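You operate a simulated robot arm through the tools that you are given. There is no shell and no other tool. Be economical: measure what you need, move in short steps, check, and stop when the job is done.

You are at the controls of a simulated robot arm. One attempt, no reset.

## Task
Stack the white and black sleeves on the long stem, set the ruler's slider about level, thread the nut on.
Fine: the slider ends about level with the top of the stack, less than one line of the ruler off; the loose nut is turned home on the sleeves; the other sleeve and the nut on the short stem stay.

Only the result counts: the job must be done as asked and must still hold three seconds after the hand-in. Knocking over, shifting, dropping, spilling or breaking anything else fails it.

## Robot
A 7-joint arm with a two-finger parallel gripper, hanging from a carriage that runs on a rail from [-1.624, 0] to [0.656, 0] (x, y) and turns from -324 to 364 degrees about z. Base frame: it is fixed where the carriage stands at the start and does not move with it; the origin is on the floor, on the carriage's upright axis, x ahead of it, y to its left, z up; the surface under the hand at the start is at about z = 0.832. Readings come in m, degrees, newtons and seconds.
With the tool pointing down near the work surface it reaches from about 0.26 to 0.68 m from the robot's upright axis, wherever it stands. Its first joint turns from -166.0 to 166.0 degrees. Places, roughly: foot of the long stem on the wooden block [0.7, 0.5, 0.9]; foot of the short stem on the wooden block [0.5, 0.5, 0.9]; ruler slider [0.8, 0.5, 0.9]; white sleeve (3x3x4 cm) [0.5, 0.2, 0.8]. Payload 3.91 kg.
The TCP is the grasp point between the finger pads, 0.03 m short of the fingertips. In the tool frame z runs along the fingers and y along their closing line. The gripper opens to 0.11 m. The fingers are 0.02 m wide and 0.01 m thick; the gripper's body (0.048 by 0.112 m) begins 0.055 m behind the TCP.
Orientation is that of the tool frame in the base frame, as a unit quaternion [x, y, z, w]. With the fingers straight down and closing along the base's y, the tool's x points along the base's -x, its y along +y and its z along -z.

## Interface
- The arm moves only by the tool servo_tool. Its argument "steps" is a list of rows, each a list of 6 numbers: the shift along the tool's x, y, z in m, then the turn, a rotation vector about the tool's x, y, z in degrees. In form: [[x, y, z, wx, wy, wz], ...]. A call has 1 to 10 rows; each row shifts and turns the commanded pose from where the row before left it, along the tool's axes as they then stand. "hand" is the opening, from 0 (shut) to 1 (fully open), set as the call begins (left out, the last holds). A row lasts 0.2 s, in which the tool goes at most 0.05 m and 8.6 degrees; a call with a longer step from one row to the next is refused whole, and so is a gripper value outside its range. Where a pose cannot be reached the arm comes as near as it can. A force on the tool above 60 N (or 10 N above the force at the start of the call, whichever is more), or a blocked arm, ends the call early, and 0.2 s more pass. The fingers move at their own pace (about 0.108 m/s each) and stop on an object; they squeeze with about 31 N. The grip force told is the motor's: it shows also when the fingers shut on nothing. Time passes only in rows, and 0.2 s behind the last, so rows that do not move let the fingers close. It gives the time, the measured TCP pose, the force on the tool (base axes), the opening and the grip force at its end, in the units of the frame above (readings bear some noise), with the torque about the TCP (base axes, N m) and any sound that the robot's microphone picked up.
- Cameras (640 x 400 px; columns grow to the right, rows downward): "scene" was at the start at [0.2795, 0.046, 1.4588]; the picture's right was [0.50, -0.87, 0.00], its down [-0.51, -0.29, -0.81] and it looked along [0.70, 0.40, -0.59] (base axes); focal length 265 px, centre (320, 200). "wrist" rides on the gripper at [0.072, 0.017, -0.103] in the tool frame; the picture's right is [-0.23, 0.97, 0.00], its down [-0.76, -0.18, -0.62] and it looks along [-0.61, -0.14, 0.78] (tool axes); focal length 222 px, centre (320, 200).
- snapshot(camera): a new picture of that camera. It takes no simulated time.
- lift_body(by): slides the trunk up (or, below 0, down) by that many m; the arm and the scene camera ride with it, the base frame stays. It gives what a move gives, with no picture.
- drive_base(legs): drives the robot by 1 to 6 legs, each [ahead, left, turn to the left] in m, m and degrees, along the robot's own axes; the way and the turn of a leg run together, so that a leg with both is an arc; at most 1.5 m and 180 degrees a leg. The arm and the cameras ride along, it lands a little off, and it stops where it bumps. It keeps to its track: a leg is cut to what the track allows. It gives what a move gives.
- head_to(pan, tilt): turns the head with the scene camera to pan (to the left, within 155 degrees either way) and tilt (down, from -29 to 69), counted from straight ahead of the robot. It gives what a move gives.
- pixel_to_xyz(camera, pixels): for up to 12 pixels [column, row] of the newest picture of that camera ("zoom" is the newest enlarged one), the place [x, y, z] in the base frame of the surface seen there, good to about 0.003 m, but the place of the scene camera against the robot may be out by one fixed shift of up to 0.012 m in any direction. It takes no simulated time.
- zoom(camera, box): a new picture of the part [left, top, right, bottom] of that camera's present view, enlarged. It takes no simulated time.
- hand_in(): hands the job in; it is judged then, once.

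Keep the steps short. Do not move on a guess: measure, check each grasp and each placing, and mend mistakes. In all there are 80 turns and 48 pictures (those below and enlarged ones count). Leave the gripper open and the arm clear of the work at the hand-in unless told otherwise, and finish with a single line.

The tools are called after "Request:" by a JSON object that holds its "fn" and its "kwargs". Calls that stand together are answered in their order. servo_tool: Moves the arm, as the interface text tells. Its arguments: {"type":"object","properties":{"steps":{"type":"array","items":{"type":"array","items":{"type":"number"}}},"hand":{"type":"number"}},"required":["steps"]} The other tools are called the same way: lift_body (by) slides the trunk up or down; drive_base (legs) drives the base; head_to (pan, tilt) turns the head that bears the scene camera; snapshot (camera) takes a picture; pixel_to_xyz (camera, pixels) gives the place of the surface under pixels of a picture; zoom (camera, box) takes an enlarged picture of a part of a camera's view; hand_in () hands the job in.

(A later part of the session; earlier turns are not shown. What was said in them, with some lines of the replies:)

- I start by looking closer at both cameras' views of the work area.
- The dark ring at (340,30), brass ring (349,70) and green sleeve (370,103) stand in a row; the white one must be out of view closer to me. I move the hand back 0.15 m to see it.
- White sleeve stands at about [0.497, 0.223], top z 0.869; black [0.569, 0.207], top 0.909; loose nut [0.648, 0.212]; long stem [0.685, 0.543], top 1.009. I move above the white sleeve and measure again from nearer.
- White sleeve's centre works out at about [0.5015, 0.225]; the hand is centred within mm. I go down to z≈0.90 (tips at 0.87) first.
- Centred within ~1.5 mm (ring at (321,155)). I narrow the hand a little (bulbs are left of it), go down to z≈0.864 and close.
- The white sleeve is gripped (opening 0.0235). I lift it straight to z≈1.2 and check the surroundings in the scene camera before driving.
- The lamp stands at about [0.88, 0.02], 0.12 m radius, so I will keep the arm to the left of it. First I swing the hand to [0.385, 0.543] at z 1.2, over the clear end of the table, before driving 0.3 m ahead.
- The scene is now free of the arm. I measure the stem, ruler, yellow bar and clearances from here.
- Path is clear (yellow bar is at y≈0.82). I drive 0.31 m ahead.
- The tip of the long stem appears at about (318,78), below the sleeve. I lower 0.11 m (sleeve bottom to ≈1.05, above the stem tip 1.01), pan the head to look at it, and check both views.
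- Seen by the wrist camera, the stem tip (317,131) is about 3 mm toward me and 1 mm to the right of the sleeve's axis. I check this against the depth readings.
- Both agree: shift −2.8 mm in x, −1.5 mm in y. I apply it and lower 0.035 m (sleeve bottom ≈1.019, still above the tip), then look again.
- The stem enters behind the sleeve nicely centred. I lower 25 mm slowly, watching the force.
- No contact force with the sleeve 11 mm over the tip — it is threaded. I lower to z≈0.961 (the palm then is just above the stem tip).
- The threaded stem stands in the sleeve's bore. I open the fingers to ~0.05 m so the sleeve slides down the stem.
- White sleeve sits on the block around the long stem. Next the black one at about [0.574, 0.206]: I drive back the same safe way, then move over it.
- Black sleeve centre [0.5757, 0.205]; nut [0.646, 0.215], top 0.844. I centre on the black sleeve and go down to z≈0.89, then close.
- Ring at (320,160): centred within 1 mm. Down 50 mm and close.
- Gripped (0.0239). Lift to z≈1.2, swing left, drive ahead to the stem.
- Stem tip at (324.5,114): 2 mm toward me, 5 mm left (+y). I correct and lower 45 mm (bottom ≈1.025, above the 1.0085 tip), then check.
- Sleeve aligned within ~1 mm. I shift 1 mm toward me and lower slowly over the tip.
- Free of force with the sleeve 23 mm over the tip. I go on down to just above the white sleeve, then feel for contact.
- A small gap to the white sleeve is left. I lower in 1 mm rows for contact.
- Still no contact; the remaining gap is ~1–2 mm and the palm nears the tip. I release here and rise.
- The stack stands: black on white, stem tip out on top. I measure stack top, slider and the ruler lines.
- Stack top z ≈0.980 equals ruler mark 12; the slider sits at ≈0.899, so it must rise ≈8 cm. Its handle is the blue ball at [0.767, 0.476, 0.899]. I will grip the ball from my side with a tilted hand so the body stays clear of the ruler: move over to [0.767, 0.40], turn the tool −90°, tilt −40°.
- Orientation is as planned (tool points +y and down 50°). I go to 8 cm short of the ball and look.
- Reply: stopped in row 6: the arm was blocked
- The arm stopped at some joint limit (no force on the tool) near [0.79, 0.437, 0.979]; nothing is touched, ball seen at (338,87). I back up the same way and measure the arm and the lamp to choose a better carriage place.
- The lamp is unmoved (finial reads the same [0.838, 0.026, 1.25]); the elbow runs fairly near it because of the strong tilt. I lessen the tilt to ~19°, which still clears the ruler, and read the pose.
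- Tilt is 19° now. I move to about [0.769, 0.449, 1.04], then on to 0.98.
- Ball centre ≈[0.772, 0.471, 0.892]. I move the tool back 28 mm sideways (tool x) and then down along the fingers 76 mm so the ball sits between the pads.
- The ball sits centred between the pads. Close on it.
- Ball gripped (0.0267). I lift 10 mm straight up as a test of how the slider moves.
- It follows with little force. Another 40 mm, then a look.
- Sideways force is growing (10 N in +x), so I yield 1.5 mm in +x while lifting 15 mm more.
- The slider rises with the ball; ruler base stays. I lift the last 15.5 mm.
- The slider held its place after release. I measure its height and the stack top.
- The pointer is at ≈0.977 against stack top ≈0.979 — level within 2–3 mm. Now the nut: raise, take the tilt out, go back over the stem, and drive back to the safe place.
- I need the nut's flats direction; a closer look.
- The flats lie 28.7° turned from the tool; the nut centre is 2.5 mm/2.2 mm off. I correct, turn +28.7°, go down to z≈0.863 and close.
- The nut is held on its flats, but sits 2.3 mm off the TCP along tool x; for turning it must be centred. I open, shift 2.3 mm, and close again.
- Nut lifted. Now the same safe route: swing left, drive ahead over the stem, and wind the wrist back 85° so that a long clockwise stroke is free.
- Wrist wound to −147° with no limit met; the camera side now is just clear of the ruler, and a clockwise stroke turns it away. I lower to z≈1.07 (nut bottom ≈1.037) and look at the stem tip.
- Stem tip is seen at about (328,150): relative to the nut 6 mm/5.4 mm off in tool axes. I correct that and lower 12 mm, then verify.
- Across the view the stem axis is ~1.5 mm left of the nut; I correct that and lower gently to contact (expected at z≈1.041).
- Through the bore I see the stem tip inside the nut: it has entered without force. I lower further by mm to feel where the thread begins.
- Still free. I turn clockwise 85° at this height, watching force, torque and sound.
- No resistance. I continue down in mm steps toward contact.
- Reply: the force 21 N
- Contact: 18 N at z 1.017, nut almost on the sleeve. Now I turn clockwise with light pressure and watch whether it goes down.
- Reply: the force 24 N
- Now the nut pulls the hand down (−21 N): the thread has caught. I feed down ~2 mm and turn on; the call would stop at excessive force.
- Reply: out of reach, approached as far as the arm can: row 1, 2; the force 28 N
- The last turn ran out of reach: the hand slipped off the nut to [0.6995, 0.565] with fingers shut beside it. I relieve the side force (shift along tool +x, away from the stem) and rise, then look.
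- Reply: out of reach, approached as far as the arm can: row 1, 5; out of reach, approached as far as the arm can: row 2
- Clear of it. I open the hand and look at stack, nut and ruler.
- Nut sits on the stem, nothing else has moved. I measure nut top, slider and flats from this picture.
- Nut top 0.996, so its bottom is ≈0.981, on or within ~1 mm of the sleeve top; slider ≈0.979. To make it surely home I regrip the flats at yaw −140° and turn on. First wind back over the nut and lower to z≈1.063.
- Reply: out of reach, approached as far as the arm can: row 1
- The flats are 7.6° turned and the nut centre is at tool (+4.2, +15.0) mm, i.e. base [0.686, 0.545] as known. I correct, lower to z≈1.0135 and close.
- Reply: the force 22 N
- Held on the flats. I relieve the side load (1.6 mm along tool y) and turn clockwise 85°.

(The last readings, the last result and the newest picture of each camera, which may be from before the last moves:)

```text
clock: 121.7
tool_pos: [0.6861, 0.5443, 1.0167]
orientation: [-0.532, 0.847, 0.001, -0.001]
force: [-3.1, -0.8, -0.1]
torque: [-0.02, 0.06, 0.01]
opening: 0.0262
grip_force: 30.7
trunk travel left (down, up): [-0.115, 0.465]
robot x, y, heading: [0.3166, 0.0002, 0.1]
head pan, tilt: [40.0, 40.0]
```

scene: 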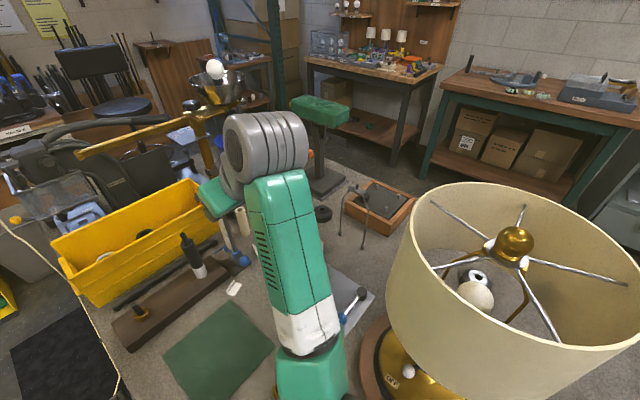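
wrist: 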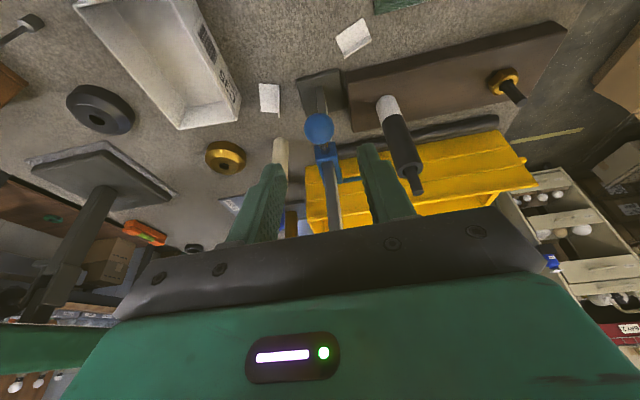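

The nut now resists: the fingers rode over its corners (opening 0.0295, torque 0.37 N·m) and snapped to the next flats — it is home. I open, rise, and check.

Request:
{"fn": "servo_tool", "kwargs": {"steps": [[0, 0, 0, 0, 0, 0], [0, 0, 0, 0, 0, 0], [0, 0, -0.03, 0, 0, 0], [0, 0, -0.045, 0, 0, 0], [0, 0, -0.045, 0, 0, 0], [0, 0, -0.045, 0, 0, 0], [0, 0, -0.02, 0, 0, 0], [0, 0, 0, 0, 0, 0]], "hand": 0.5}}

Request:
{"fn": "servo_tool", "kwargs": {"steps": [[0, 0, 0, 0, 0, 8.3], [0, 0, 0, 0, 0, 8.3], [0, 0, 0, 0, 0, 8.3], [0, 0, 0, 0, 0, 8.3], [0, 0, 0, 0, 0, 8.3], [0, 0, 0, 0, 0, 8.3], [0, 0, 0, 0, 0, 8.3], [0, 0, 0, 0, 0, 6], [0, 0, 0, 0, 0, 0]]}}

Request:
{"fn": "drive_base", "kwargs": {"legs": [[-0.1, 0, 0]]}}

Request:
{"fn": "snapshot", "kwargs": {"camera": "wrist"}}

```text
clock: 123.5
tool_pos: [0.6864, 0.5458, 1.2001]
orientation: [-0.534, 0.846, 0.0, 0.0]
force: [0.1, -0.6, -0.2]
torque: [0.01, -0.01, 0.0]
opening: 0.055
grip_force: 0.0
trunk travel left (down, up): [-0.115, 0.465]
robot x, y, heading: [0.3182, -0.0002, 0.3]
head pan, tilt: [40.0, 40.0]
```

```text
clock: 125.5
tool_pos: [0.6874, 0.5445, 1.2004]
orientation: [-0.002, 1.0, 0.0, -0.001]
force: [-0.3, 0.1, -0.3]
torque: [-0.02, -0.02, 0.0]
opening: 0.0551
grip_force: 0.0
trunk travel left (down, up): [-0.115, 0.465]
robot x, y, heading: [0.321, 0.0045, 0.1]
head pan, tilt: [40.0, 40.0]
```

```text
clock: 126.7
tool_pos: [0.5867, 0.5446, 1.2003]
orientation: [-0.003, 1.0, 0.001, -0.001]
force: [0.1, -1.0, 0.0]
torque: [0.02, 0.01, 0.02]
opening: 0.055
grip_force: 0.1
trunk travel left (down, up): [-0.115, 0.465]
robot x, y, heading: [0.2197, 0.0007, 0.4]
head pan, tilt: [40.0, 40.0]
```

```text
1 pictures are left
```

wrist: 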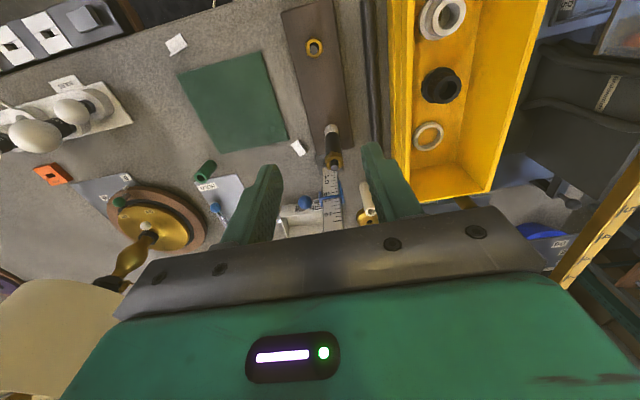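

Request:
{"fn": "pixel_to_xyz", "kwargs": {"camera": "wrist", "pixels": [[328, 162], [335, 167], [340, 158], [335, 160], [304, 203], [330, 198], [341, 196], [333, 125], [315, 46], [210, 163]]}}

Request:
{"fn": "zoom", "kwargs": {"camera": "wrist", "box": [280, 110, 390, 230]}}

```text
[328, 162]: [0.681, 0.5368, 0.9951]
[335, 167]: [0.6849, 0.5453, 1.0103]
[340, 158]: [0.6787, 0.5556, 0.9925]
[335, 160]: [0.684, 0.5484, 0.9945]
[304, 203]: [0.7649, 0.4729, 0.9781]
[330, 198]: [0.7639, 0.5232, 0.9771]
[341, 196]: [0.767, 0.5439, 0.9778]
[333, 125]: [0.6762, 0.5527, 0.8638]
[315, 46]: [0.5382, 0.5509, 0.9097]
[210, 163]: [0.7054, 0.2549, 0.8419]
```

```text
3.33 times, centred on (335, 170) of wrist
```

zoom: 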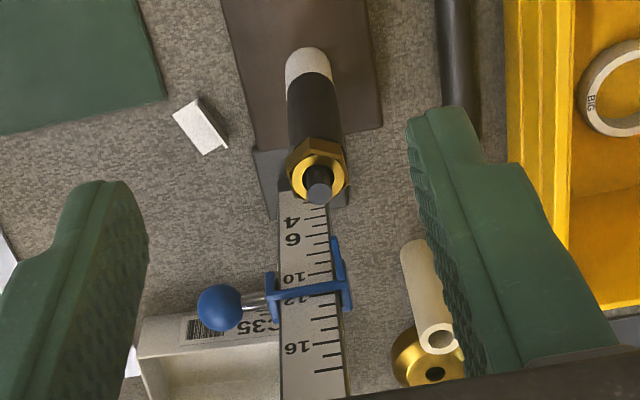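

All holds: nut top ≈0.995 (bottom ≈0.980 on the stack), slider ≈0.978 by mark 12, short stem's nut and green sleeve untouched. I open the hand fully and hand in.

Request:
{"fn": "servo_tool", "kwargs": {"steps": [[0, 0, -0.01, 0, 0, 0], [0, 0, 0, 0, 0, 0], [0, 0, 0, 0, 0, 0]], "hand": 1}}

Request:
{"fn": "hand_in", "kwargs": {}}

```text
clock: 127.5
tool_pos: [0.5861, 0.5432, 1.2098]
orientation: [-0.004, 1.0, -0.001, -0.001]
force: [0.8, 0.0, 0.7]
torque: [-0.01, 0.0, 0.01]
opening: 0.11
grip_force: 0.0
trunk travel left (down, up): [-0.115, 0.465]
robot x, y, heading: [0.221, 0.002, 0.3]
head pan, tilt: [40.0, 40.0]
```

```text
The job is handed in.
```

Handed in: white then black sleeve on the long stem, slider about 2 mm below the stack top at mark 12, nut turned until it resisted, green sleeve and short-stem nut left in place, hand open and clear.
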